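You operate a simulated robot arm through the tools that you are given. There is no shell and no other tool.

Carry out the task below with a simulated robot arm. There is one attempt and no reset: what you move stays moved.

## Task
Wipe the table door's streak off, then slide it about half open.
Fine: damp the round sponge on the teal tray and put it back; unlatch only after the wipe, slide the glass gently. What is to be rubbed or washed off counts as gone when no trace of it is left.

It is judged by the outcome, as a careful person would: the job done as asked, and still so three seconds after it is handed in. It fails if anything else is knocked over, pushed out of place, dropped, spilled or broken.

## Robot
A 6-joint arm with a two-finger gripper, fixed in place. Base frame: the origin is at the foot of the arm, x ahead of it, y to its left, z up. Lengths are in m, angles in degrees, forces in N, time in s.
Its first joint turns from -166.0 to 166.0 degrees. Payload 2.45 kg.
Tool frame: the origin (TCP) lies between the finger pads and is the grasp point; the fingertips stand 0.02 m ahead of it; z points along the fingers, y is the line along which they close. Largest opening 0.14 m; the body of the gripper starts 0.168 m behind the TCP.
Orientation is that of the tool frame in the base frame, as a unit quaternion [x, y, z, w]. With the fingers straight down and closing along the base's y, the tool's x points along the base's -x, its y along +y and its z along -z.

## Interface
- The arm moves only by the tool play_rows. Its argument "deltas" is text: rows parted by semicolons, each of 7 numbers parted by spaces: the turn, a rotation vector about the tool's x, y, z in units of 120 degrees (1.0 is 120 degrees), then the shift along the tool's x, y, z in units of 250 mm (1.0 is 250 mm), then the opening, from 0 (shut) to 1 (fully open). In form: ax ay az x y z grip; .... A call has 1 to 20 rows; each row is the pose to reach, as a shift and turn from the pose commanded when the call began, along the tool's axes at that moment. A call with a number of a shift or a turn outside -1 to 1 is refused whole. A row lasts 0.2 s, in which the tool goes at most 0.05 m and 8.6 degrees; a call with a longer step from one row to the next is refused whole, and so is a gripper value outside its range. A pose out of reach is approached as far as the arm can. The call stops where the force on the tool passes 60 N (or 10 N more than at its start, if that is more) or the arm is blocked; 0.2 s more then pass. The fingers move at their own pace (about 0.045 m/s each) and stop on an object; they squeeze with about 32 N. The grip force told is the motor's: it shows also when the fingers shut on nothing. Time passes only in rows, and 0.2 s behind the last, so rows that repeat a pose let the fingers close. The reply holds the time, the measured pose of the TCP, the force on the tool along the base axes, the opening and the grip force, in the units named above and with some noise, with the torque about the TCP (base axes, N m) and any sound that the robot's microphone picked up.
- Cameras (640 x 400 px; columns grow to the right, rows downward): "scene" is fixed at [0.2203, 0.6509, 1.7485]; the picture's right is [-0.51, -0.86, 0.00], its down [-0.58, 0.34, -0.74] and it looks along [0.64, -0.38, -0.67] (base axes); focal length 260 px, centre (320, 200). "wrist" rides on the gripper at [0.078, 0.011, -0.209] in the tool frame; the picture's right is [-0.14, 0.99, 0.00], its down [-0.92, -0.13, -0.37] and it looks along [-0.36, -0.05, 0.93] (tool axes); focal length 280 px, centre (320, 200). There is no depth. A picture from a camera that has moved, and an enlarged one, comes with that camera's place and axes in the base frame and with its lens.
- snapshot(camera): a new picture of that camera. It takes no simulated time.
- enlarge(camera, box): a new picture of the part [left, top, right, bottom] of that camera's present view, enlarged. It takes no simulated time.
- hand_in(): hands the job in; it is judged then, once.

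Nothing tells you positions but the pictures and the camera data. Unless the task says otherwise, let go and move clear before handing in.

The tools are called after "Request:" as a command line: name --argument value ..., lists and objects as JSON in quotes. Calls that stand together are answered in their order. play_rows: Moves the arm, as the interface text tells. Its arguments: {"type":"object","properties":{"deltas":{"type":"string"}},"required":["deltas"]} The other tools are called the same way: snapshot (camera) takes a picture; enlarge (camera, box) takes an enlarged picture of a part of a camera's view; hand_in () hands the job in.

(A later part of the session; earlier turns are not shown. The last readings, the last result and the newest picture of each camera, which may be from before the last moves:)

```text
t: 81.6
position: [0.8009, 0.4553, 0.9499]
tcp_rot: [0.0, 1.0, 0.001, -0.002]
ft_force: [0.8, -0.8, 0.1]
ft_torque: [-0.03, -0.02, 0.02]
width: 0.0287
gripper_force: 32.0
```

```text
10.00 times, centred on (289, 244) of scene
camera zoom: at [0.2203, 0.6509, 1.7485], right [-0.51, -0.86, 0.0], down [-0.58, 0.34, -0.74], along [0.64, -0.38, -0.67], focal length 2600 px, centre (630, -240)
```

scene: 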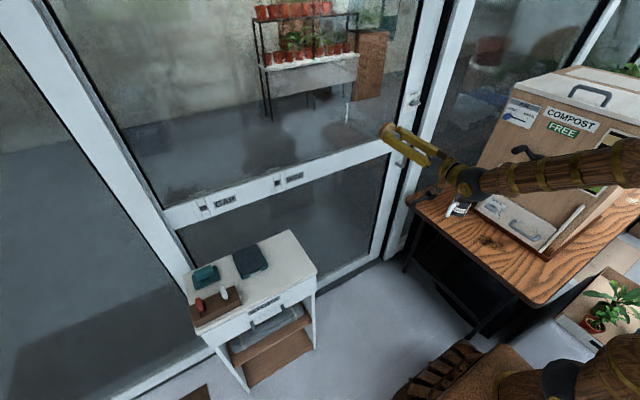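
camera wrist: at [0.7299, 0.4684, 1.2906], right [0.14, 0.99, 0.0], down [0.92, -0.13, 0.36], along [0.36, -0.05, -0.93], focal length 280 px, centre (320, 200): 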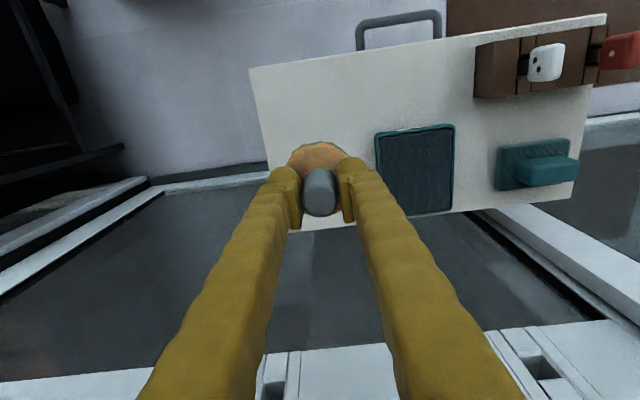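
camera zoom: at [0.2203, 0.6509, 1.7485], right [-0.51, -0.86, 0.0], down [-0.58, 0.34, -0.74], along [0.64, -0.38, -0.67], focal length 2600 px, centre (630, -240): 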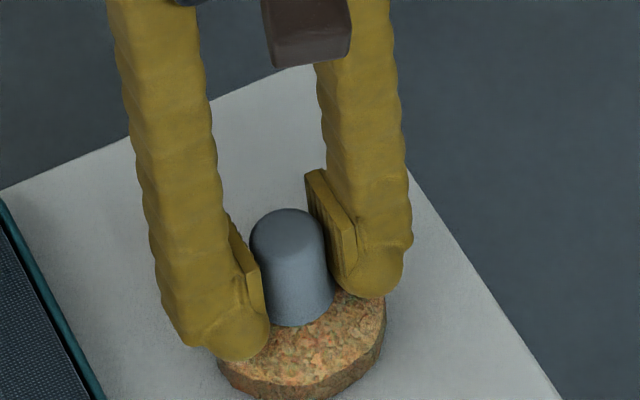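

The sponge is back at its original height and place in the picture. One more half-millimetre, then I'll release it.

Request:
play_rows --deltas "0 0 0 0 0 0.003 0; 0 0 0 0 0 0.003 0"

Request:
play_rows --deltas "0 0 0 0 0 0 0.2; 0 0 0 0 0 0 0.3; 0 0 0 0 0 0 0.4; 0 0 0 0 0 0 0.5; 0 0 0 0 0 0 0.5; 0 0 0 0 0 0 0.5"

Request:
enlarge --camera "scene" --box '[265, 224, 313, 264]'

Request:
enlarge --camera "wrist" --box '[230, 90, 410, 230]'

```text
t: 82.2
position: [0.8009, 0.4552, 0.9495]
tcp_rot: [0.001, 1.0, 0.001, -0.002]
ft_force: [0.5, -0.5, -0.4]
ft_torque: [0.01, 0.0, 0.0]
width: 0.0286
gripper_force: 31.7
```

```text
t: 83.6
position: [0.8014, 0.4561, 0.9494]
tcp_rot: [0.0, 1.0, 0.002, -0.002]
ft_force: [0.1, -0.1, -0.2]
ft_torque: [0.02, 0.03, 0.0]
width: 0.0699
gripper_force: 0.0
```

```text
10.00 times, centred on (289, 244) of scene
camera zoom: at [0.2203, 0.6509, 1.7485], right [-0.51, -0.86, 0.0], down [-0.58, 0.34, -0.74], along [0.64, -0.38, -0.67], focal length 2600 px, centre (630, -240)
```

zoom: 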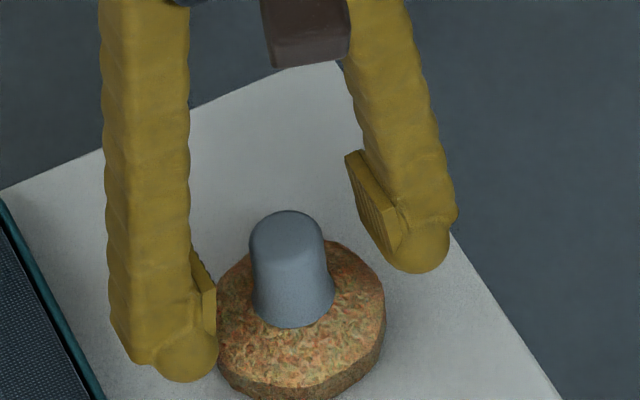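

```text
2.86 times, centred on (320, 160) of wrist
camera zoom: at [0.7252, 0.4672, 1.1579], right [0.14, 0.99, 0.0], down [0.92, -0.13, 0.36], along [0.36, -0.05, -0.93], focal length 801 px, centre (320, 314)
```

zoom: 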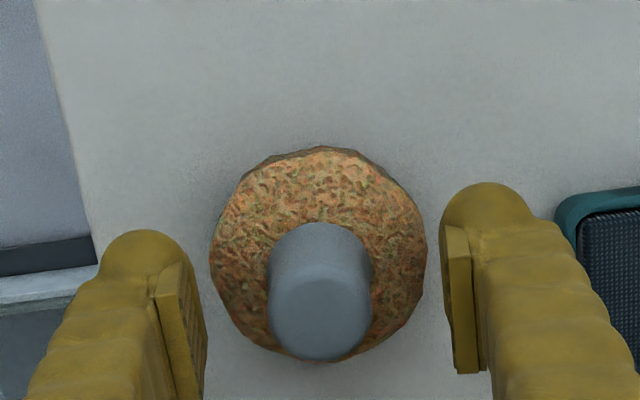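

The sponge is standing back where it was and released. I'll raise the gripper clear and head toward the latch.

Request:
play_rows --deltas "0 0 0 0 0 -0.1 0.5; 0 0 0 0 0 -0.25 0.5; 0 0 0 0 0 -0.42 0.5; 0 0 0 0.08 -0.08 -0.56 0.5; 0 0 0 0.18 -0.2 -0.68 0.5; 0 0 0 0.28 -0.34 -0.78 0.4; 0 0 0 0.36 -0.5 -0.86 0.3; 0 0 0 0.42 -0.66 -0.94 0.2; 0 0 0 0.46 -0.82 -1.0 0.1; 0 0 0 0.5 -1.0 -1.0 0; 0 0 0 0.5 -1.0 -1.0 0"

Request:
enlarge --camera "scene" --box '[160, 220, 340, 340]'

```text
t: 86.0
position: [0.6779, 0.2054, 1.1996]
tcp_rot: [0.0, 1.0, 0.002, -0.003]
ft_force: [0.5, 0.1, 0.0]
ft_torque: [0.01, -0.01, 0.04]
width: 0.0002
gripper_force: 29.7
```

```text
3.33 times, centred on (250, 280) of scene
camera zoom: at [0.2203, 0.6509, 1.7485], right [-0.51, -0.86, 0.0], down [-0.58, 0.34, -0.74], along [0.64, -0.38, -0.67], focal length 867 px, centre (553, -67)
```

zoom: 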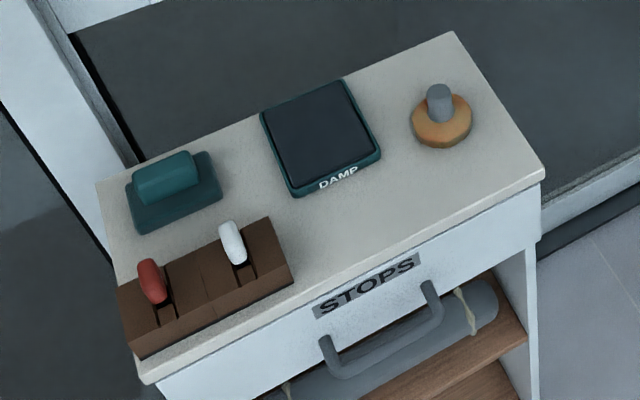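

The cabinet is exactly as it was at the start, with the sponge in place. Next I go to the arm's central plane and pitch up toward the door with the gripper closed.

Request:
play_rows --deltas "0 0 0 0 -0.16 -0.04 0; 0 0 0 0.01 -0.32 -0.08 0; 0 0 0 0.02 -0.48 -0.14 0; 0 0 0 0.03 -0.64 -0.2 0; 0 0 0 0.03 -0.82 -0.228 0; 0 0 0 0.03 -0.82 -0.228 0"

Request:
play_rows --deltas "0 -0.0625 0 -0.043 0 -0.015 0; 0 -0.125 0 -0.087 0 -0.03 0; 0 -0.1875 0 -0.13 0 -0.045 0; 0 -0.25 0 -0.173 0 -0.06 0; 0 -0.3125 0 -0.217 0 -0.077 0; 0 -0.375 0 -0.26 0 -0.092 0; 0 -0.4375 0 -0.303 0 -0.107 0; 0 -0.5 0 -0.347 0 -0.12 0; 0 -0.5625 0 -0.39 0 -0.138 0; 0 -0.625 0 -0.433 0 -0.153 0; 0 -0.6875 0 -0.477 0 -0.168 0; 0 -0.75 0 -0.52 0 -0.184 0; 0 -0.75 0 -0.52 0 -0.184 0"

Request:
snapshot --camera "wrist"

```text
t: 87.4
position: [0.6709, -0.0021, 1.2538]
tcp_rot: [-0.001, 1.0, 0.002, -0.003]
ft_force: [-0.2, 0.2, 0.5]
ft_torque: [0.01, 0.0, 0.0]
width: 0.0
gripper_force: 29.4
```

```text
t: 90.2
position: [0.7981, -0.0009, 1.299]
tcp_rot: [0.002, 0.709, 0.001, 0.706]
ft_force: [-1.3, 0.9, 0.4]
ft_torque: [-0.01, 0.01, -0.01]
width: 0.0002
gripper_force: 29.3
```

```text
taken
camera wrist: at [0.5913, 0.0124, 1.2215], right [0.0, 0.99, 0.14], down [-0.36, -0.13, 0.92], along [0.93, -0.05, 0.36], focal length 280 px, centre (320, 200)
```

wrist: 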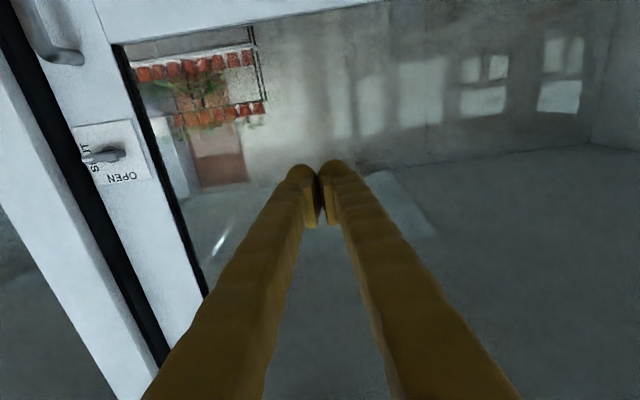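

Request:
enlarge --camera "wrist" --box '[20, 20, 220, 220]'

Request:
enlarge --camera "scene" --box '[395, 85, 430, 120]'

Request:
enlarge --camera "scene" --box '[380, 80, 450, 200]'

```text
2.00 times, centred on (120, 120) of wrist
camera zoom: at [0.5913, 0.0124, 1.2215], right [0.0, 0.99, 0.14], down [-0.36, -0.13, 0.92], along [0.93, -0.05, 0.36], focal length 561 px, centre (720, 360)
```

zoom: 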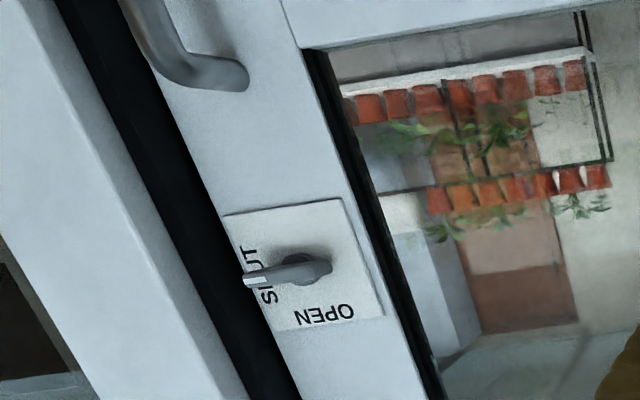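

```text
11.43 times, centred on (412, 102) of scene
camera zoom: at [0.2203, 0.6509, 1.7485], right [-0.51, -0.86, 0.0], down [-0.58, 0.34, -0.74], along [0.64, -0.38, -0.67], focal length 2971 px, centre (-737, 1314)
```

zoom: 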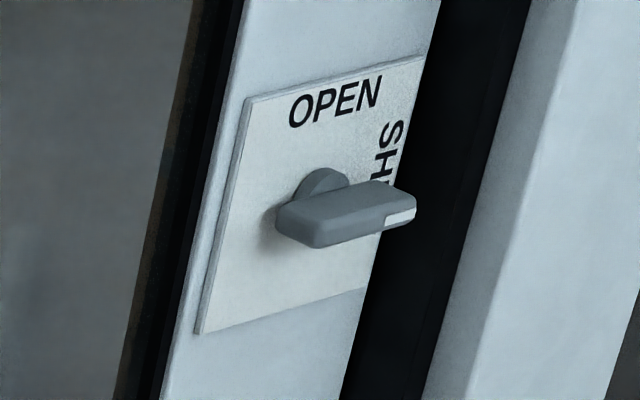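

```text
3.33 times, centred on (415, 140) of scene
camera zoom: at [0.2203, 0.6509, 1.7485], right [-0.51, -0.86, 0.0], down [-0.58, 0.34, -0.74], along [0.64, -0.38, -0.67], focal length 867 px, centre (3, 400)
```

zoom: 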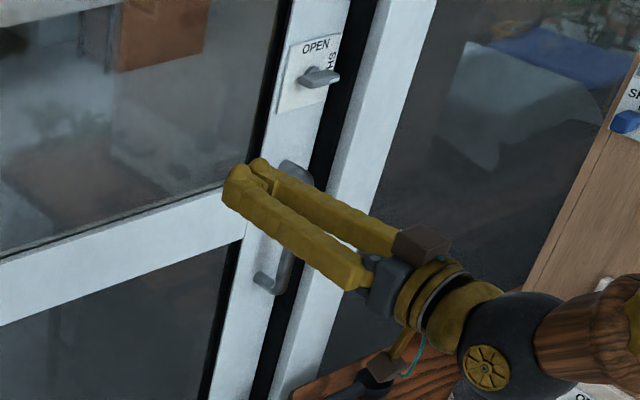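

The latch is a bar knob centred near (1.02, -0.33, 1.273), with its white pointer at SHUT (−y). I'll roll the tool 90° so the fingers can grip the bar from above and below, and move in front of it.

Request:
play_rows --deltas "0 0 0.0625 0 -0.083 0 0; 0 0 0.125 0 -0.166 0 0; 0 0 0.1875 0 -0.25 0 0; 0 0 0.25 0 -0.333 0 0; 0 0 0.3125 0 -0.416 0 0; 0 0 0.375 0 -0.5 0 0; 0 0 0.4375 0 -0.583 0 0; 0 0 0.5 0 -0.666 0 0; 0 0 0.5625 0 -0.75 0 0.1; 0 0 0.625 0 -0.833 0 0.2; 0 0 0.6875 0 -0.916 0 0.35; 0 0 0.75 0 -1.0 0 0.5; 0 0 0.75 0 -1.0 0 0.5"

Request:
snapshot --camera "wrist"

Request:
snapshot --camera "scene"

```text
t: 93.0
position: [0.8008, -0.2518, 1.2982]
tcp_rot: [0.502, 0.501, 0.499, 0.498]
ft_force: [0.7, 0.5, -0.5]
ft_torque: [0.0, 0.01, 0.0]
width: 0.0701
gripper_force: 0.2
```

```text
taken
camera wrist: at [0.5928, -0.1715, 1.3101], right [0.0, -0.14, 0.99], down [-0.37, -0.92, -0.13], along [0.93, -0.37, -0.06], focal length 280 px, centre (320, 200)
```

wrist: 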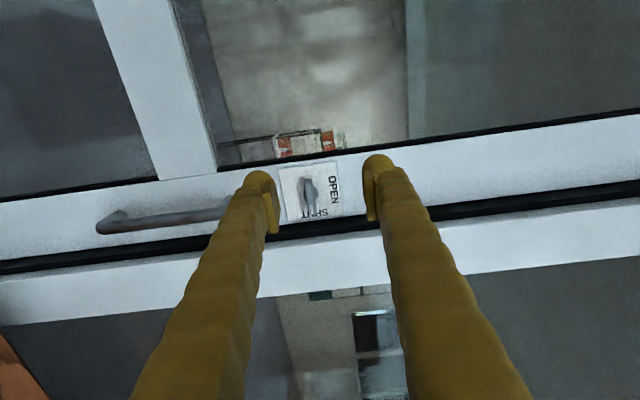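

```text
taken
```

scene: 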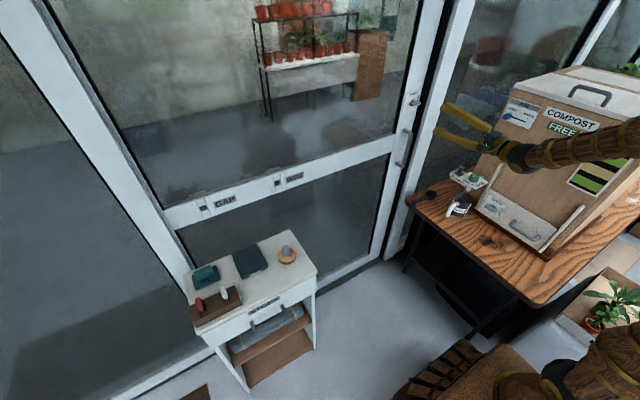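

Request:
enlarge --camera "wrist" --box '[250, 145, 390, 245]'

```text
4.00 times, centred on (320, 195) of wrist
camera zoom: at [0.5928, -0.1715, 1.3101], right [0.0, -0.14, 0.99], down [-0.37, -0.92, -0.13], along [0.93, -0.37, -0.06], focal length 1122 px, centre (320, 220)
```

zoom: 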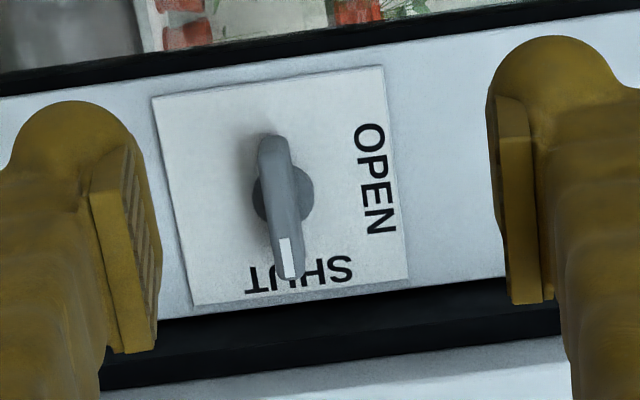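

The bar's hub is at about y=-0.332, z=1.268, and the bar is about 13 mm thick. I'll align with it and approach.

Request:
play_rows --deltas "0 0 0 -0.065 -0.024 0.13 0.5; 0 0 0 -0.13 -0.048 0.26 0.5; 0 0 0 -0.195 -0.072 0.39 0.5; 0 0 0 -0.26 -0.096 0.52 0.5; 0 0 0 -0.325 -0.12 0.64 0.5; 0 0 0 -0.325 -0.12 0.64 0.5"

Request:
snapshot --camera "wrist"

Request:
enlarge --camera "wrist" --box '[250, 145, 390, 245]'

Request:
enlarge --camera "scene" --box '[380, 70, 470, 140]'

```text
t: 94.4
position: [0.9582, -0.3332, 1.2681]
tcp_rot: [0.502, 0.501, 0.499, 0.498]
ft_force: [-0.7, 0.1, -0.1]
ft_torque: [-0.03, -0.05, -0.02]
width: 0.0701
gripper_force: 0.1
```

```text
taken
camera wrist: at [0.7506, -0.2535, 1.2801], right [0.0, -0.14, 0.99], down [-0.37, -0.92, -0.13], along [0.93, -0.37, -0.06], focal length 280 px, centre (320, 200)
```

wrist: 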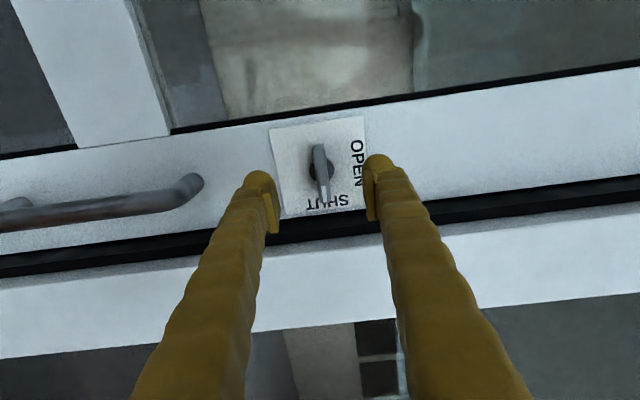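

```text
4.00 times, centred on (320, 195) of wrist
camera zoom: at [0.7506, -0.2535, 1.2801], right [0.0, -0.14, 0.99], down [-0.37, -0.92, -0.13], along [0.93, -0.37, -0.06], focal length 1122 px, centre (320, 220)
```

zoom: 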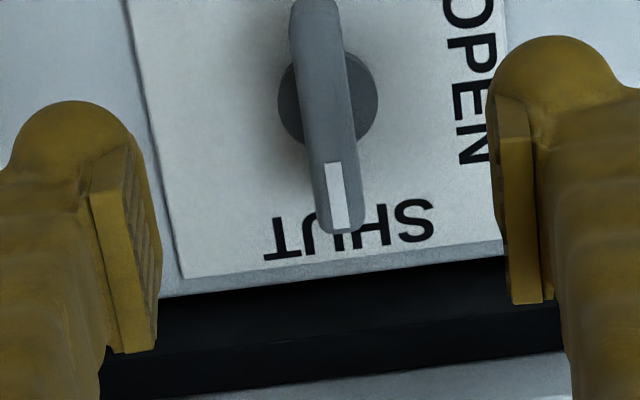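

```text
5.71 times, centred on (425, 105) of scene
camera zoom: at [0.2203, 0.6509, 1.7485], right [-0.51, -0.86, 0.0], down [-0.58, 0.34, -0.74], along [0.64, -0.38, -0.67], focal length 1486 px, centre (-280, 743)
```

zoom: 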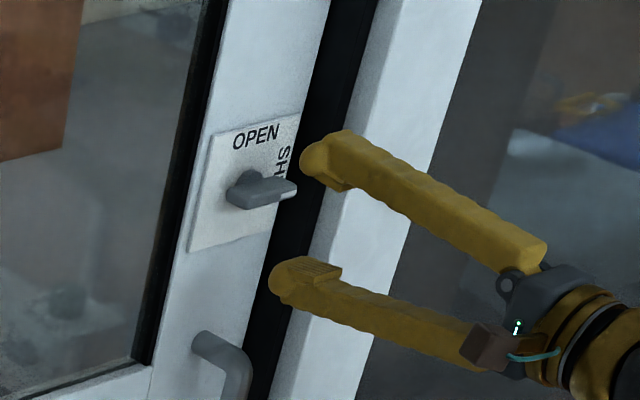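

Request:
play_rows --deltas "0 0 0 0.004 0.002 0.06 0.4; 0 0 0 0.004 0.002 0.12 0.4; 0 0 0 0.004 0.002 0.15 0.4; 0 0 0 0.004 0.002 0.15 0.4"

Request:
enlarge --camera "wrist" --box '[250, 125, 390, 225]'

Request:
enlarge --camera "scene" --box '[390, 80, 450, 125]'

```text
t: 95.4
position: [0.9965, -0.3331, 1.2693]
tcp_rot: [0.503, 0.499, 0.499, 0.499]
ft_force: [0.3, 0.3, 0.0]
ft_torque: [-0.01, -0.01, -0.03]
width: 0.056
gripper_force: 0.0
```

```text
4.00 times, centred on (320, 175) of wrist
camera zoom: at [0.7884, -0.252, 1.2807], right [0.0, -0.14, 0.99], down [-0.37, -0.92, -0.13], along [0.93, -0.37, -0.06], focal length 1122 px, centre (320, 300)
```

zoom: 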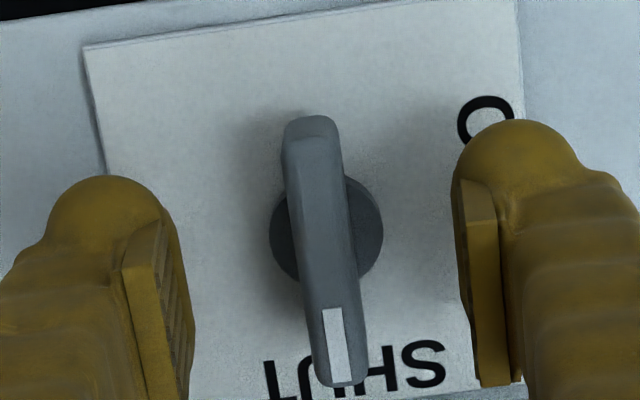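

```text
8.89 times, centred on (420, 102) of scene
camera zoom: at [0.2203, 0.6509, 1.7485], right [-0.51, -0.86, 0.0], down [-0.58, 0.34, -0.74], along [0.64, -0.38, -0.67], focal length 2311 px, centre (-569, 1067)
```

zoom: 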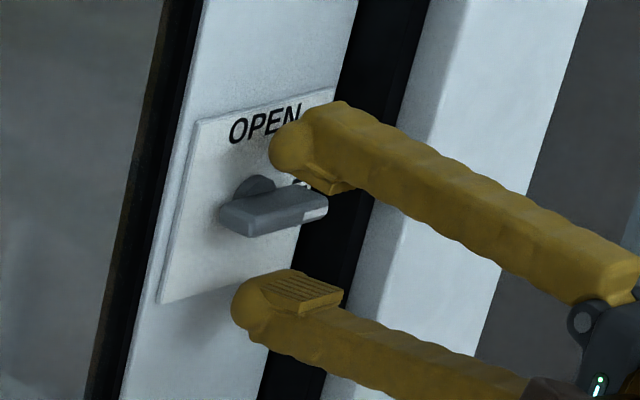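

Request:
play_rows --deltas "0 0 0 0 0 0.015 0.35; 0 0 0 0 0 0.03 0.35; 0 0 0 0 0 0.044 0.35; 0 0 0 0 0 0.044 0.35"

Request:
enlarge --camera "wrist" --box '[250, 125, 390, 225]'

Request:
enlarge --camera "scene" --box '[390, 80, 450, 125]'

```text
t: 96.4
position: [1.008, -0.332, 1.2695]
tcp_rot: [0.503, 0.5, 0.499, 0.498]
ft_force: [0.1, 0.4, -0.2]
ft_torque: [0.01, 0.01, -0.02]
width: 0.0491
gripper_force: 0.0
```

```text
4.00 times, centred on (320, 175) of wrist
camera zoom: at [0.7999, -0.2521, 1.2806], right [0.0, -0.14, 0.99], down [-0.37, -0.92, -0.13], along [0.93, -0.37, -0.06], focal length 1122 px, centre (320, 300)
```

zoom: 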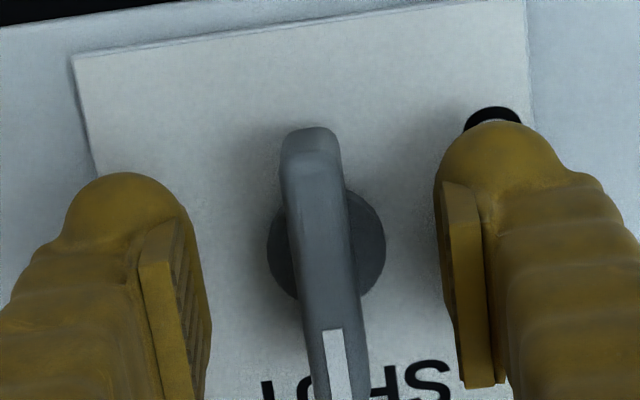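

```text
8.89 times, centred on (420, 102) of scene
camera zoom: at [0.2203, 0.6509, 1.7485], right [-0.51, -0.86, 0.0], down [-0.58, 0.34, -0.74], along [0.64, -0.38, -0.67], focal length 2311 px, centre (-569, 1067)
```

zoom: 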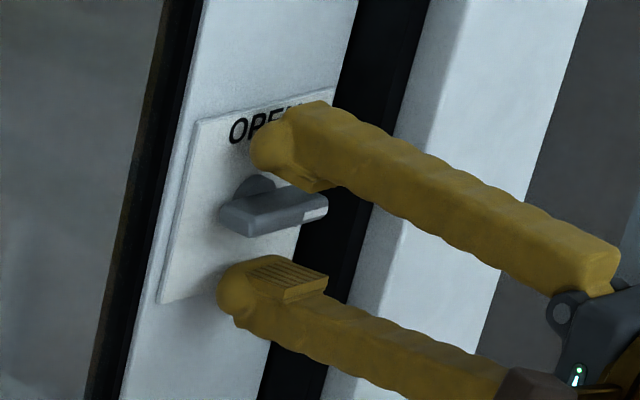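

The fingers straddle the bar just short of the plate. Closing gently on it.

Request:
play_rows --deltas "0 0 0 0 0 0 0.3; 0 0 0 0 0 0 0.2; 0 0 0 0 0 0 0.12; 0 0 0 0 0 0 0.08; 0 0 0 0 0 0 0.05"

Request:
enlarge --camera "wrist" --box '[250, 125, 390, 225]'

Request:
enlarge --camera "scene" --box '[390, 80, 450, 125]'

```text
t: 97.6
position: [1.0068, -0.332, 1.2692]
tcp_rot: [0.501, 0.501, 0.5, 0.498]
ft_force: [5.9, -1.5, 10.9]
ft_torque: [-0.06, -0.06, -0.04]
width: 0.0117
gripper_force: 23.3
```

```text
4.00 times, centred on (320, 175) of wrist
camera zoom: at [0.7998, -0.2521, 1.2813], right [0.0, -0.14, 0.99], down [-0.37, -0.92, -0.13], along [0.93, -0.37, -0.05], focal length 1122 px, centre (320, 300)
```

zoom: 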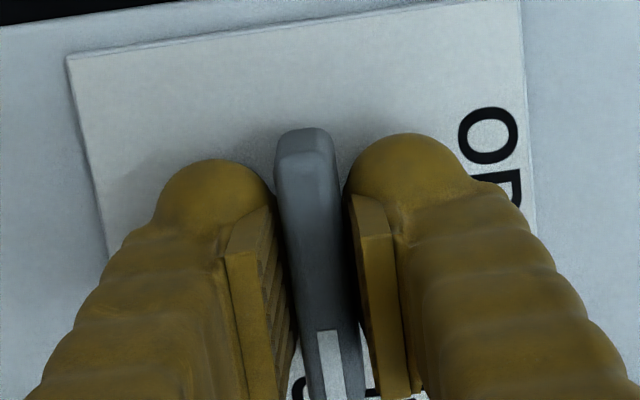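

```text
8.89 times, centred on (420, 102) of scene
camera zoom: at [0.2203, 0.6509, 1.7485], right [-0.51, -0.86, 0.0], down [-0.58, 0.34, -0.74], along [0.64, -0.38, -0.67], focal length 2311 px, centre (-569, 1067)
```

zoom: 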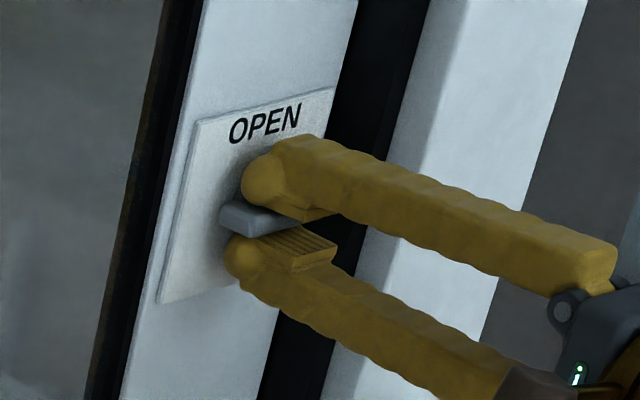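

The bar is gripped, centred on its hub. I'll turn it counter-clockwise toward OPEN, first halfway.

Request:
play_rows --deltas "0 0 -0.045 0 0.002 0 0.05; 0 0 -0.09 0 0.002 0 0.05; 0 0 -0.135 0 0.002 0 0.05; 0 0 -0.18 0 0.002 0 0.05; 0 0 -0.225 0 0.002 0 0.05; 0 0 -0.27 0 0.002 0 0.05; 0 0 -0.315 0 0.002 0 0.05; 0 0 -0.36 0 0.002 0 0.05"

Request:
enlarge --camera "wrist" --box '[250, 125, 390, 225]'

Request:
enlarge --camera "scene" --box '[390, 80, 450, 125]'

```text
t: 99.4
position: [1.0077, -0.3321, 1.2691]
tcp_rot: [0.282, 0.65, 0.28, 0.647]
ft_force: [9.0, -7.1, 13.0]
ft_torque: [0.03, -0.16, -0.05]
width: 0.011
gripper_force: 38.0
```

```text
4.00 times, centred on (320, 175) of wrist
camera zoom: at [0.7996, -0.2648, 1.2245], right [0.0, 0.58, 0.82], down [-0.37, -0.76, 0.54], along [0.93, -0.3, 0.21], focal length 1122 px, centre (320, 300)
```

zoom: 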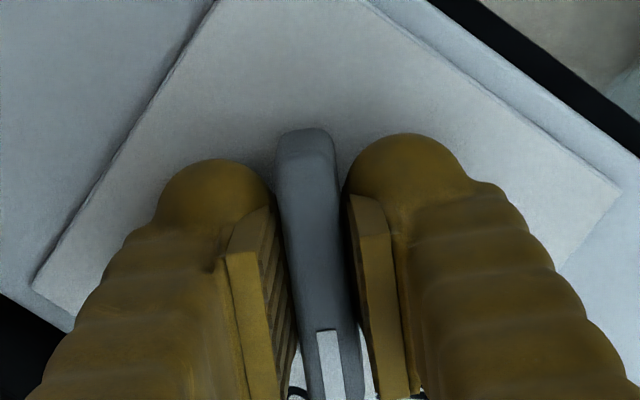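

```text
8.89 times, centred on (420, 102) of scene
camera zoom: at [0.2203, 0.6509, 1.7485], right [-0.51, -0.86, 0.0], down [-0.58, 0.34, -0.74], along [0.64, -0.38, -0.67], focal length 2311 px, centre (-569, 1067)
```

zoom: 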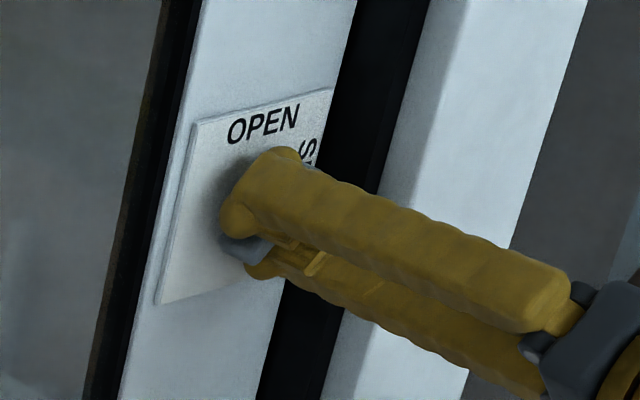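

The bar is turning with the gripper. I'll continue to the full 90°.

Request:
play_rows --deltas "0 0 -0.045 0 0 0 0.05; 0 0 -0.09 0 0 0 0.05; 0 0 -0.135 0 0 0 0.05; 0 0 -0.18 0 0 0 0.05; 0 0 -0.225 0 0 0 0.05; 0 0 -0.27 0 0 0 0.05; 0 0 -0.315 0 0 0 0.05; 0 0 -0.36 0 0 0 0.05; 0 0 -0.39 0 0 0 0.05; 0 0 -0.39 0 0 0 0.05"

Request:
enlarge --camera "wrist" --box '[250, 125, 390, 225]'

Request:
enlarge --camera "scene" --box '[390, 80, 450, 125]'

```text
t: 101.6
position: [1.0078, -0.3319, 1.2685]
tcp_rot: [0.001, 0.708, 0.0, 0.706]
ft_force: [-1.0, -6.8, -0.2]
ft_torque: [-0.01, 0.03, -0.05]
width: 0.011
gripper_force: 38.4
```

```text
4.00 times, centred on (320, 175) of wrist
camera zoom: at [0.7994, -0.319, 1.1914], right [0.0, 0.99, 0.14], down [-0.36, -0.13, 0.92], along [0.93, -0.05, 0.36], focal length 1122 px, centre (320, 300)
```

zoom: 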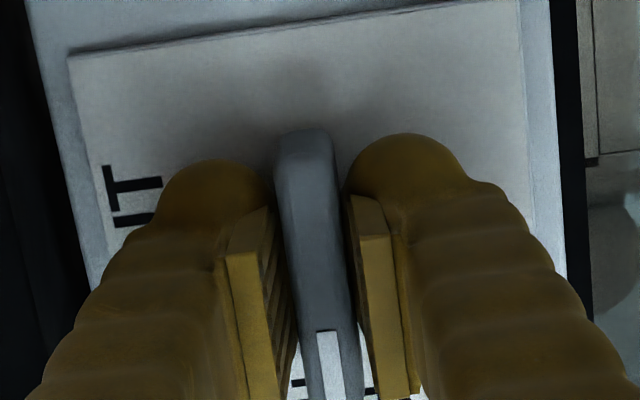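

```text
8.89 times, centred on (420, 102) of scene
camera zoom: at [0.2203, 0.6509, 1.7485], right [-0.51, -0.86, 0.0], down [-0.58, 0.34, -0.74], along [0.64, -0.38, -0.67], focal length 2311 px, centre (-569, 1067)
```

zoom: 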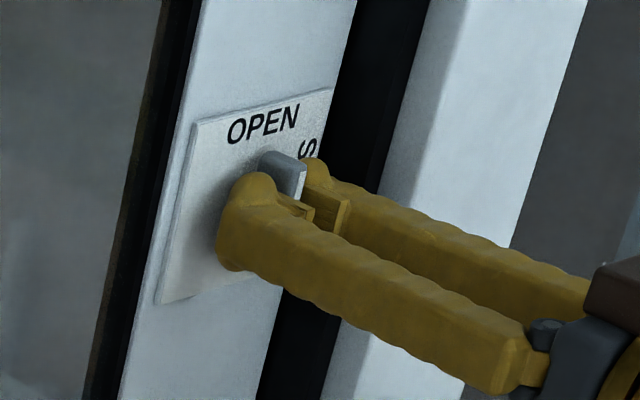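

The pointer is now at OPEN. I'll release the bar and back away straight.

Request:
play_rows --deltas "0 0 0 0 0 0 0.15; 0 0 0 0 0 0 0.25; 0 0 0 0 0 0 0.35; 0 0 0 0 0 0 0.35; 0 0 0 0 0 -0.1 0.35; 0 0 0 0 0 -0.24 0.35; 0 0 0 0 0 -0.4 0.35; 0 0 0 0 0 -0.4 0.35"

Request:
enlarge --camera "scene" --box '[380, 80, 450, 130]'

Request:
snapshot --camera "wrist"

```text
t: 103.4
position: [0.9069, -0.331, 1.2684]
tcp_rot: [0.001, 0.709, 0.001, 0.705]
ft_force: [-0.8, -0.2, -0.4]
ft_torque: [0.0, 0.0, 0.0]
width: 0.0489
gripper_force: 0.1
```

```text
8.00 times, centred on (415, 105) of scene
camera zoom: at [0.2203, 0.6509, 1.7485], right [-0.51, -0.86, 0.0], down [-0.58, 0.34, -0.74], along [0.64, -0.38, -0.67], focal length 2080 px, centre (-440, 960)
```

zoom: 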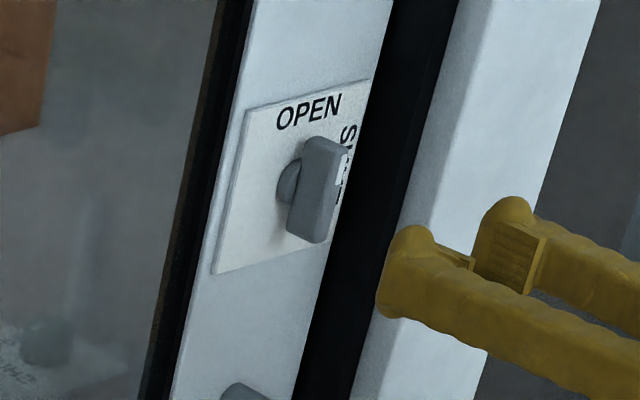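

```text
taken
camera wrist: at [0.6992, -0.318, 1.1914], right [0.0, 0.99, 0.14], down [-0.36, -0.13, 0.92], along [0.93, -0.05, 0.36], focal length 280 px, centre (320, 200)
```

wrist: 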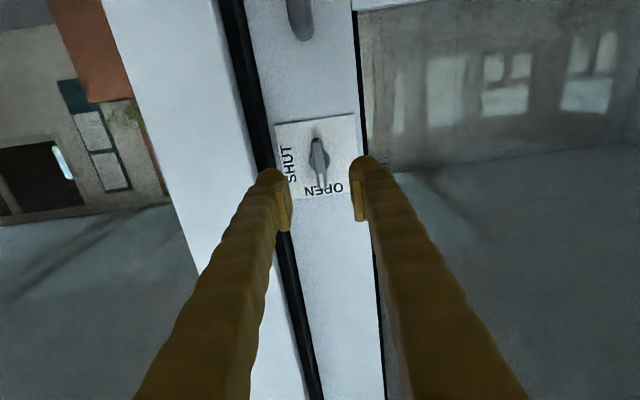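

The latch stands at OPEN. Next is the vertical bar handle at about (0.995, -0.33), spanning z≈0.96–1.13. I'll back off slightly and lower to its mid-height, keeping clear of the table items at y<-0.42.

Request:
play_rows --deltas "0 0 0 0.06 0 -0.08 0.35; 0 0 0 0.16 0 -0.1 0.4; 0 0 0 0.28 0 -0.1 0.45; 0 0 0 0.4 0 -0.1 0.5; 0 0 0 0.52 0 -0.1 0.5; 0 0 0 0.64 0 -0.1 0.5; 0 0 0 0.76 0 -0.1 0.5; 0 0 0 0.84 0 -0.1 0.5; 0 0 0 0.84 0 -0.1 0.5"

Request:
snapshot --camera "wrist"

Request:
snapshot --camera "scene"

```text
t: 105.4
position: [0.8813, -0.3296, 1.0594]
tcp_rot: [0.001, 0.708, 0.0, 0.706]
ft_force: [0.6, -0.1, 0.4]
ft_torque: [0.03, -0.01, -0.03]
width: 0.0702
gripper_force: 0.0
```

```text
taken
camera wrist: at [0.6733, -0.3169, 0.9828], right [0.0, 0.99, 0.14], down [-0.36, -0.13, 0.92], along [0.93, -0.05, 0.36], focal length 280 px, centre (320, 200)
```

wrist: 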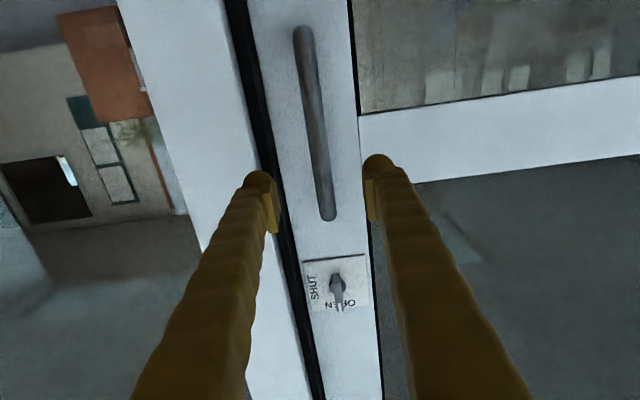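

```text
taken
```

scene: 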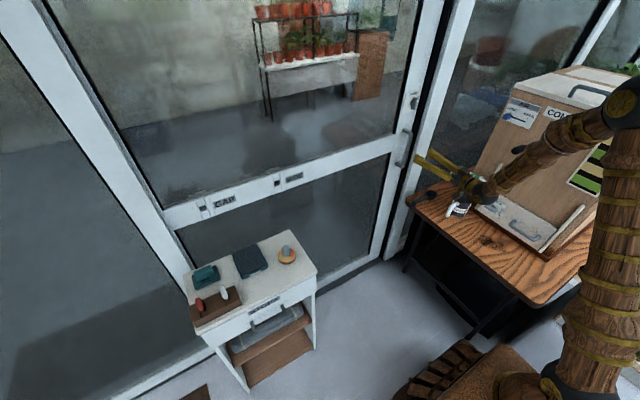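

The handle bar is centred between the fingers. I'll approach it.

Request:
play_rows --deltas "0 0 0 0 0.005 0.12 0.5; 0 0 0 0 0.01 0.24 0.5; 0 0 0 0 0.01 0.34 0.5; 0 0 0 0 0.01 0.38 0.5; 0 0 0 0 0.01 0.38 0.5"

Request:
snapshot --camera "wrist"

Request:
enlarge --camera "scene" --box '[380, 120, 470, 210]'

```text
t: 106.6
position: [0.977, -0.3285, 1.0588]
tcp_rot: [0.001, 0.709, 0.001, 0.705]
ft_force: [0.1, 0.0, 0.2]
ft_torque: [0.01, 0.01, -0.03]
width: 0.0699
gripper_force: 0.0
```

```text
taken
camera wrist: at [0.7692, -0.315, 0.982], right [0.0, 0.99, 0.14], down [-0.36, -0.13, 0.92], along [0.93, -0.05, 0.36], focal length 280 px, centre (320, 200)
```

wrist: 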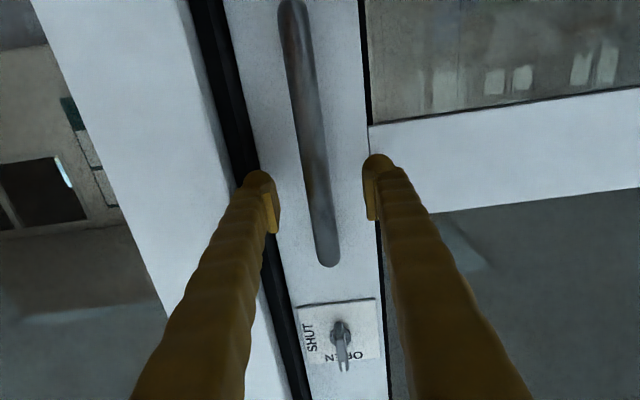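

```text
4.44 times, centred on (425, 165) of scene
camera zoom: at [0.2203, 0.6509, 1.7485], right [-0.51, -0.86, 0.0], down [-0.58, 0.34, -0.74], along [0.64, -0.38, -0.67], focal length 1156 px, centre (-147, 356)
```

zoom: 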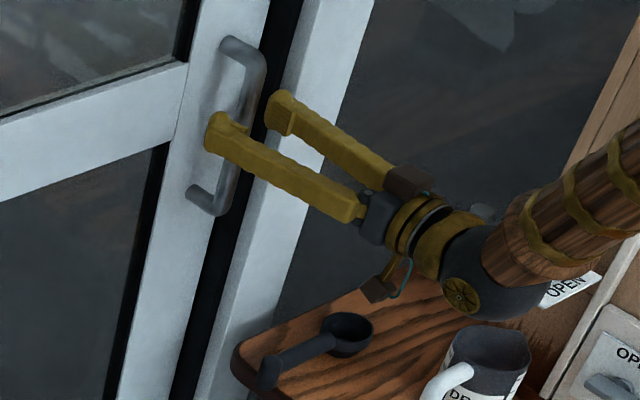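

Request:
play_rows --deltas "0 0 0 0 0.002 0.02 0.5; 0 0 0 0 0.002 0.045 0.45; 0 0 0 0 0.002 0.045 0.4"

Request:
enlarge --camera "scene" --box '[395, 125, 445, 175]'

Request:
enlarge --camera "wrist" --box '[240, 130, 400, 250]'

```text
t: 107.4
position: [0.9882, -0.3276, 1.0591]
tcp_rot: [0.0, 0.708, 0.001, 0.706]
ft_force: [0.4, 0.4, 0.2]
ft_torque: [0.03, 0.03, -0.01]
width: 0.0561
gripper_force: 0.1
```

```text
8.00 times, centred on (420, 150) of scene
camera zoom: at [0.2203, 0.6509, 1.7485], right [-0.51, -0.86, 0.0], down [-0.58, 0.34, -0.74], along [0.64, -0.38, -0.67], focal length 2080 px, centre (-480, 600)
```

zoom: 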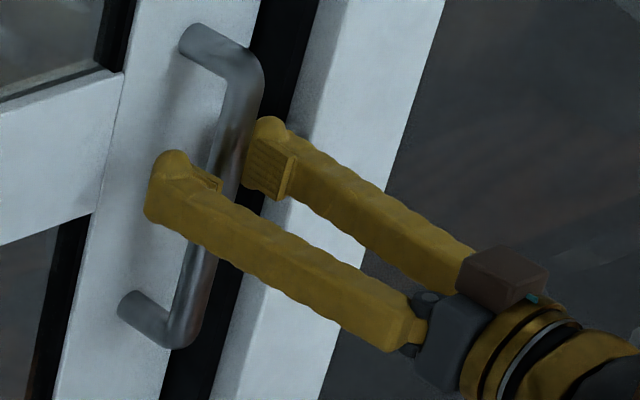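

```text
3.33 times, centred on (320, 190) of wrist
camera zoom: at [0.7809, -0.3148, 0.9814], right [0.0, 0.99, 0.14], down [-0.36, -0.13, 0.92], along [0.93, -0.05, 0.36], focal length 935 px, centre (320, 233)
```

zoom: 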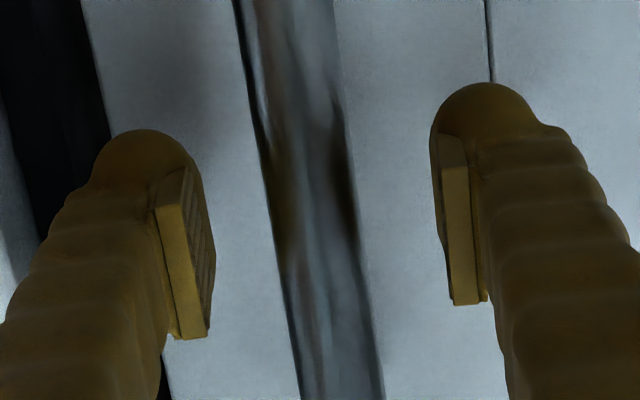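

The bar is nicely centred between the fingers. I'll close on it.

Request:
play_rows --deltas "0 0 0 0 0 0 0.3; 0 0 0 0 0 0 0.2; 0 0 0 0 0 0 0.12; 0 0 0 0 0 0 0.08; 0 0 0 0 0 0 0.05; 0 0 0 0 0 0 0.05"

Request:
enlarge --camera "wrist" --box '[240, 130, 400, 250]'

```text
t: 108.8
position: [0.9882, -0.3278, 1.0587]
tcp_rot: [0.001, 0.709, 0.001, 0.706]
ft_force: [0.4, -7.7, -0.5]
ft_torque: [-0.39, -0.05, -0.05]
width: 0.018
gripper_force: 42.9
```

```text
3.33 times, centred on (320, 190) of wrist
camera zoom: at [0.7809, -0.315, 0.9814], right [0.0, 0.99, 0.14], down [-0.36, -0.13, 0.92], along [0.93, -0.05, 0.36], focal length 935 px, centre (320, 233)
```

zoom: 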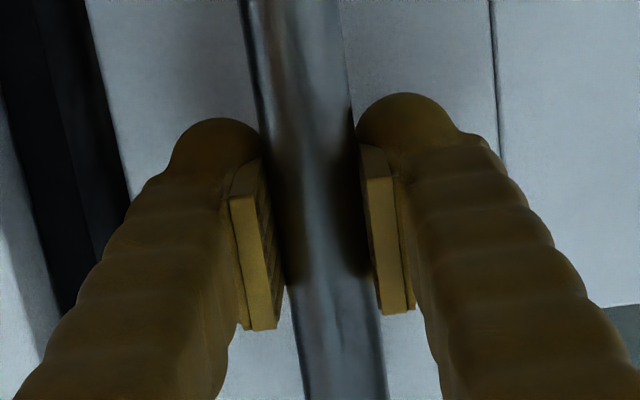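

The handle is held. I'll start sliding toward +y slowly and watch the force.

Request:
play_rows --deltas "0 0 0 0 0.008 0 0.05; 0 0 0 0 0.02 0 0.05; 0 0 0 0 0.04 0 0.05; 0 0 0 0 0.06 0 0.05; 0 0 0 0 0.08 0 0.05; 0 0 0 0 0.1 0 0.05"

Request:
enlarge --camera "scene" --box '[380, 60, 460, 200]'

```text
t: 110.2
position: [0.9875, -0.3012, 1.058]
tcp_rot: [0.0, 0.709, 0.001, 0.705]
ft_force: [36.0, 1.8, -7.1]
ft_torque: [-0.22, -0.12, 0.02]
width: 0.0179
gripper_force: 42.7
```

```text
2.86 times, centred on (420, 130) of scene
camera zoom: at [0.2203, 0.6509, 1.7485], right [-0.51, -0.86, 0.0], down [-0.58, 0.34, -0.74], along [0.64, -0.38, -0.67], focal length 743 px, centre (34, 400)
```

zoom: 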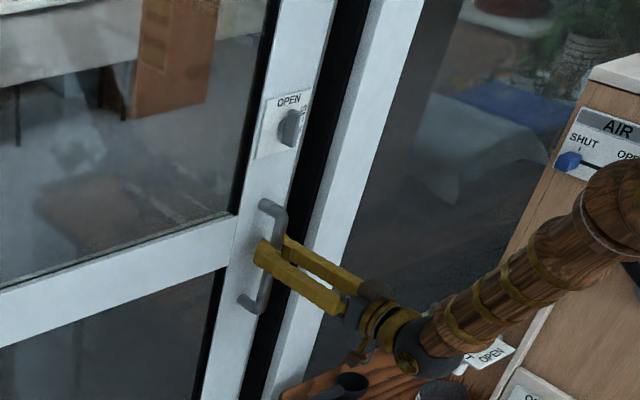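

The door moves freely, but there is some sideways (x) strain on the grip. I'll ease forward a little while continuing.

Request:
play_rows --deltas "0 0 0 0 0.006 0.003 0.05; 0 0 0 0 0.02 0.005 0.05; 0 0 0 0 0.04 0.005 0.05; 0 0 0 0 0.06 0.005 0.05; 0 0 0 0 0.08 0.005 0.05; 0 0 0 0 0.1 0.005 0.05"

```text
t: 111.6
position: [0.9886, -0.2775, 1.0595]
tcp_rot: [0.001, 0.709, 0.001, 0.705]
ft_force: [-23.6, -2.1, -1.4]
ft_torque: [-0.34, -0.05, -0.02]
width: 0.0176
gripper_force: 42.6
```

The x strain switches sign with sub-millimetre changes, so a rigid grip is needlessly stiff. I'll loosen the fingers to just cage the bar and push it along gently.

Request:
play_rows --deltas "0 0 0 0 0 -0.0015 0.1; 0 0 0 0 0 -0.0015 0.17; 0 0 0 0 0 -0.0015 0.18; 0 0 0 0 0 -0.0015 0.18"

Request:
play_rows --deltas "0 0 0 0 0.01 0 0.18; 0 0 0 0 0.025 0 0.18; 0 0 0 0 0.045 0 0.18; 0 0 0 0 0.07 0 0.18; 0 0 0 0 0.1 0 0.18; 0 0 0 0 0.13 0 0.18; 0 0 0 0 0.16 0 0.18; 0 0 0 0 0.19 0 0.18"

```text
t: 112.6
position: [0.9886, -0.2776, 1.0596]
tcp_rot: [0.0, 0.709, 0.002, 0.705]
ft_force: [-0.1, -0.6, 0.0]
ft_torque: [-0.02, 0.04, 0.01]
width: 0.0251
gripper_force: 0.0
```

```text
t: 114.4
position: [0.9889, -0.2306, 1.0607]
tcp_rot: [-0.001, 0.708, 0.002, 0.706]
ft_force: [-0.2, -0.3, 0.2]
ft_torque: [-0.01, 0.02, -0.01]
width: 0.0251
gripper_force: 0.0
```

Request:
snapshot --camera "wrist"

Request:
snapshot --camera "scene"

```text
taken
camera wrist: at [0.7808, -0.2175, 0.9827], right [0.0, 0.99, 0.14], down [-0.36, -0.13, 0.92], along [0.93, -0.05, 0.36], focal length 280 px, centre (320, 200)
```

wrist: 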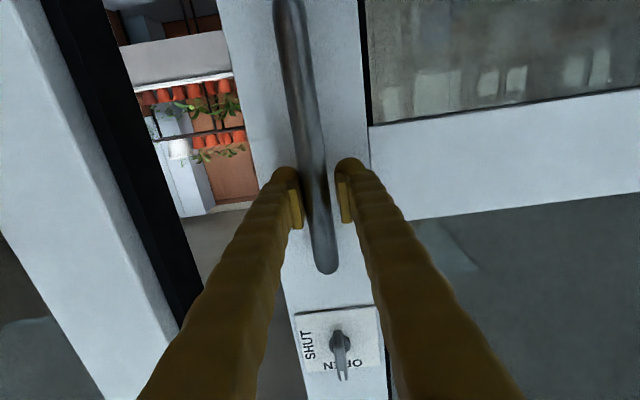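

```text
taken
```

scene: 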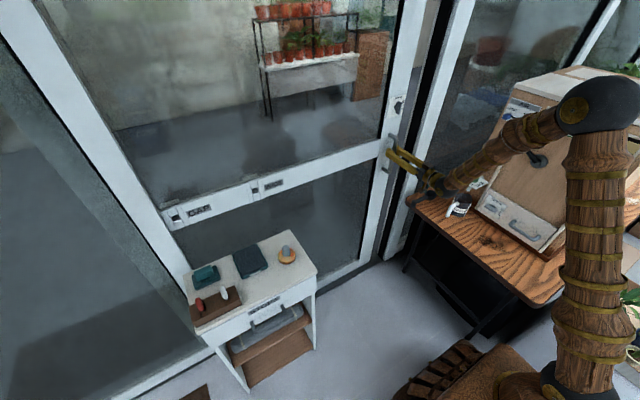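

The door slides smoothly with the caged handle and no force. I'll continue gently.

Request:
play_rows --deltas "0 0 0 0 0.02 0 0.18; 0 0 0 0 0.05 0 0.18; 0 0 0 0 0.08 0 0.18; 0 0 0 0 0.11 0 0.18; 0 0 0 0 0.14 0 0.18; 0 0 0 0 0.17 0 0.18; 0 0 0 0 0.2 0 0.18; 0 0 0 0 0.23 0 0.18; 0 0 0 0 0.26 0 0.18; 0 0 0 0 0.29 0 0.18; 0 0 0 0 0.32 0 0.18; 0 0 0 0 0.35 0 0.18; 0 0 0 0 0.38 0 0.18; 0 0 0 0 0.41 0 0.18; 0 0 0 0 0.44 0 0.18; 0 0 0 0 0.47 0 0.18; 0 0 0 0 0.5 0 0.18; 0 0 0 0 0.53 0 0.18; 0 0 0 0 0.56 0 0.18; 0 0 0 0 0.58 0 0.18"

Request:
snapshot --camera "wrist"

Request:
snapshot --camera "scene"

```text
t: 118.6
position: [0.9887, -0.0841, 1.06]
tcp_rot: [0.002, 0.708, 0.0, 0.706]
ft_force: [0.9, -3.9, 0.9]
ft_torque: [-0.09, -0.02, 0.01]
width: 0.0279
gripper_force: 1.5
```

```text
taken
camera wrist: at [0.7811, -0.072, 0.9829], right [0.0, 0.99, 0.14], down [-0.36, -0.13, 0.92], along [0.93, -0.05, 0.36], focal length 280 px, centre (320, 200)
```

wrist: 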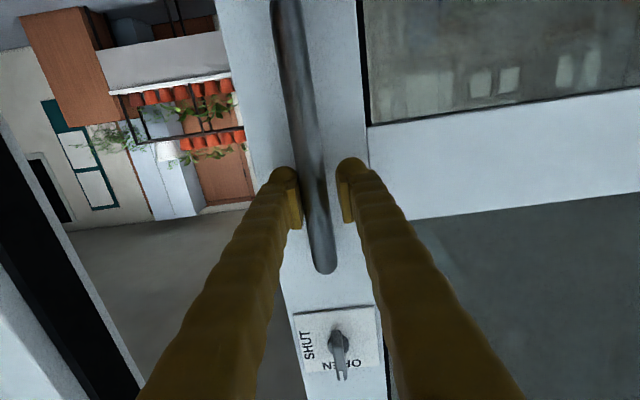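

```text
taken
```

scene: 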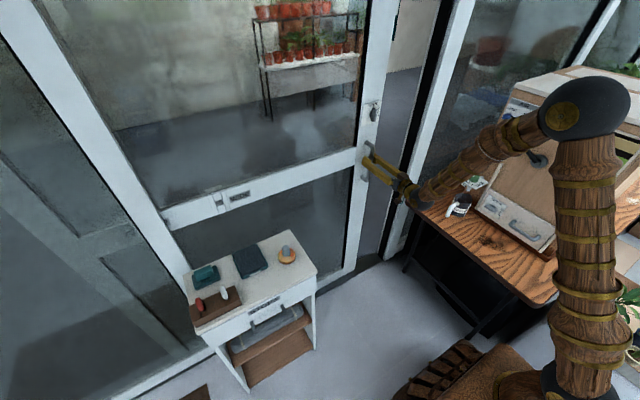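

The door is about a quarter open and moving freely. Continuing at the same gentle pace toward about 0.5 m of travel.

Request:
play_rows --deltas "0 0 0 0 0.02 0 0.18; 0 0 0 0 0.05 0 0.18; 0 0 0 0 0.08 0 0.18; 0 0 0 0 0.11 0 0.18; 0 0 0 0 0.14 0 0.18; 0 0 0 0 0.17 0 0.18; 0 0 0 0 0.2 0 0.18; 0 0 0 0 0.23 0 0.18; 0 0 0 0 0.26 0 0.18; 0 0 0 0 0.29 0 0.18; 0 0 0 0 0.32 0 0.18; 0 0 0 0 0.35 0 0.18; 0 0 0 0 0.38 0 0.18; 0 0 0 0 0.41 0 0.18; 0 0 0 0 0.44 0 0.18; 0 0 0 0 0.47 0 0.18; 0 0 0 0 0.5 0 0.18; 0 0 0 0 0.53 0 0.18; 0 0 0 0 0.56 0 0.18; 0 0 0 0 0.58 0 0.18"

Request:
snapshot --camera "scene"

Request:
snapshot --camera "wrist"

```text
t: 122.8
position: [0.9886, 0.0599, 1.0583]
tcp_rot: [0.002, 0.708, 0.0, 0.706]
ft_force: [-0.3, -2.6, 0.0]
ft_torque: [-0.02, -0.01, -0.01]
width: 0.027
gripper_force: 1.2
```

```text
taken
```

scene: 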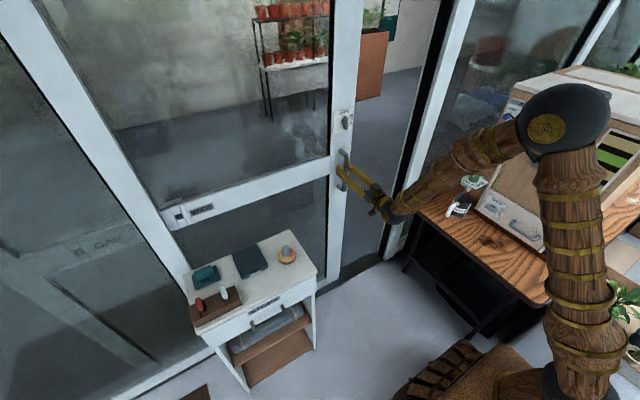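

```text
taken
camera wrist: at [0.7816, 0.0728, 0.9823], right [0.0, 0.99, 0.14], down [-0.36, -0.13, 0.92], along [0.93, -0.05, 0.36], focal length 280 px, centre (320, 200)
```

wrist: 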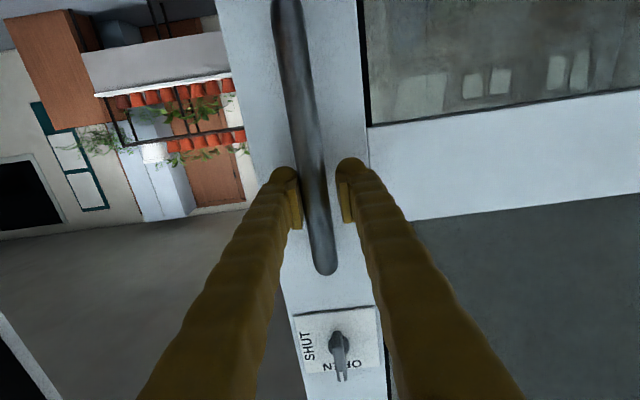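

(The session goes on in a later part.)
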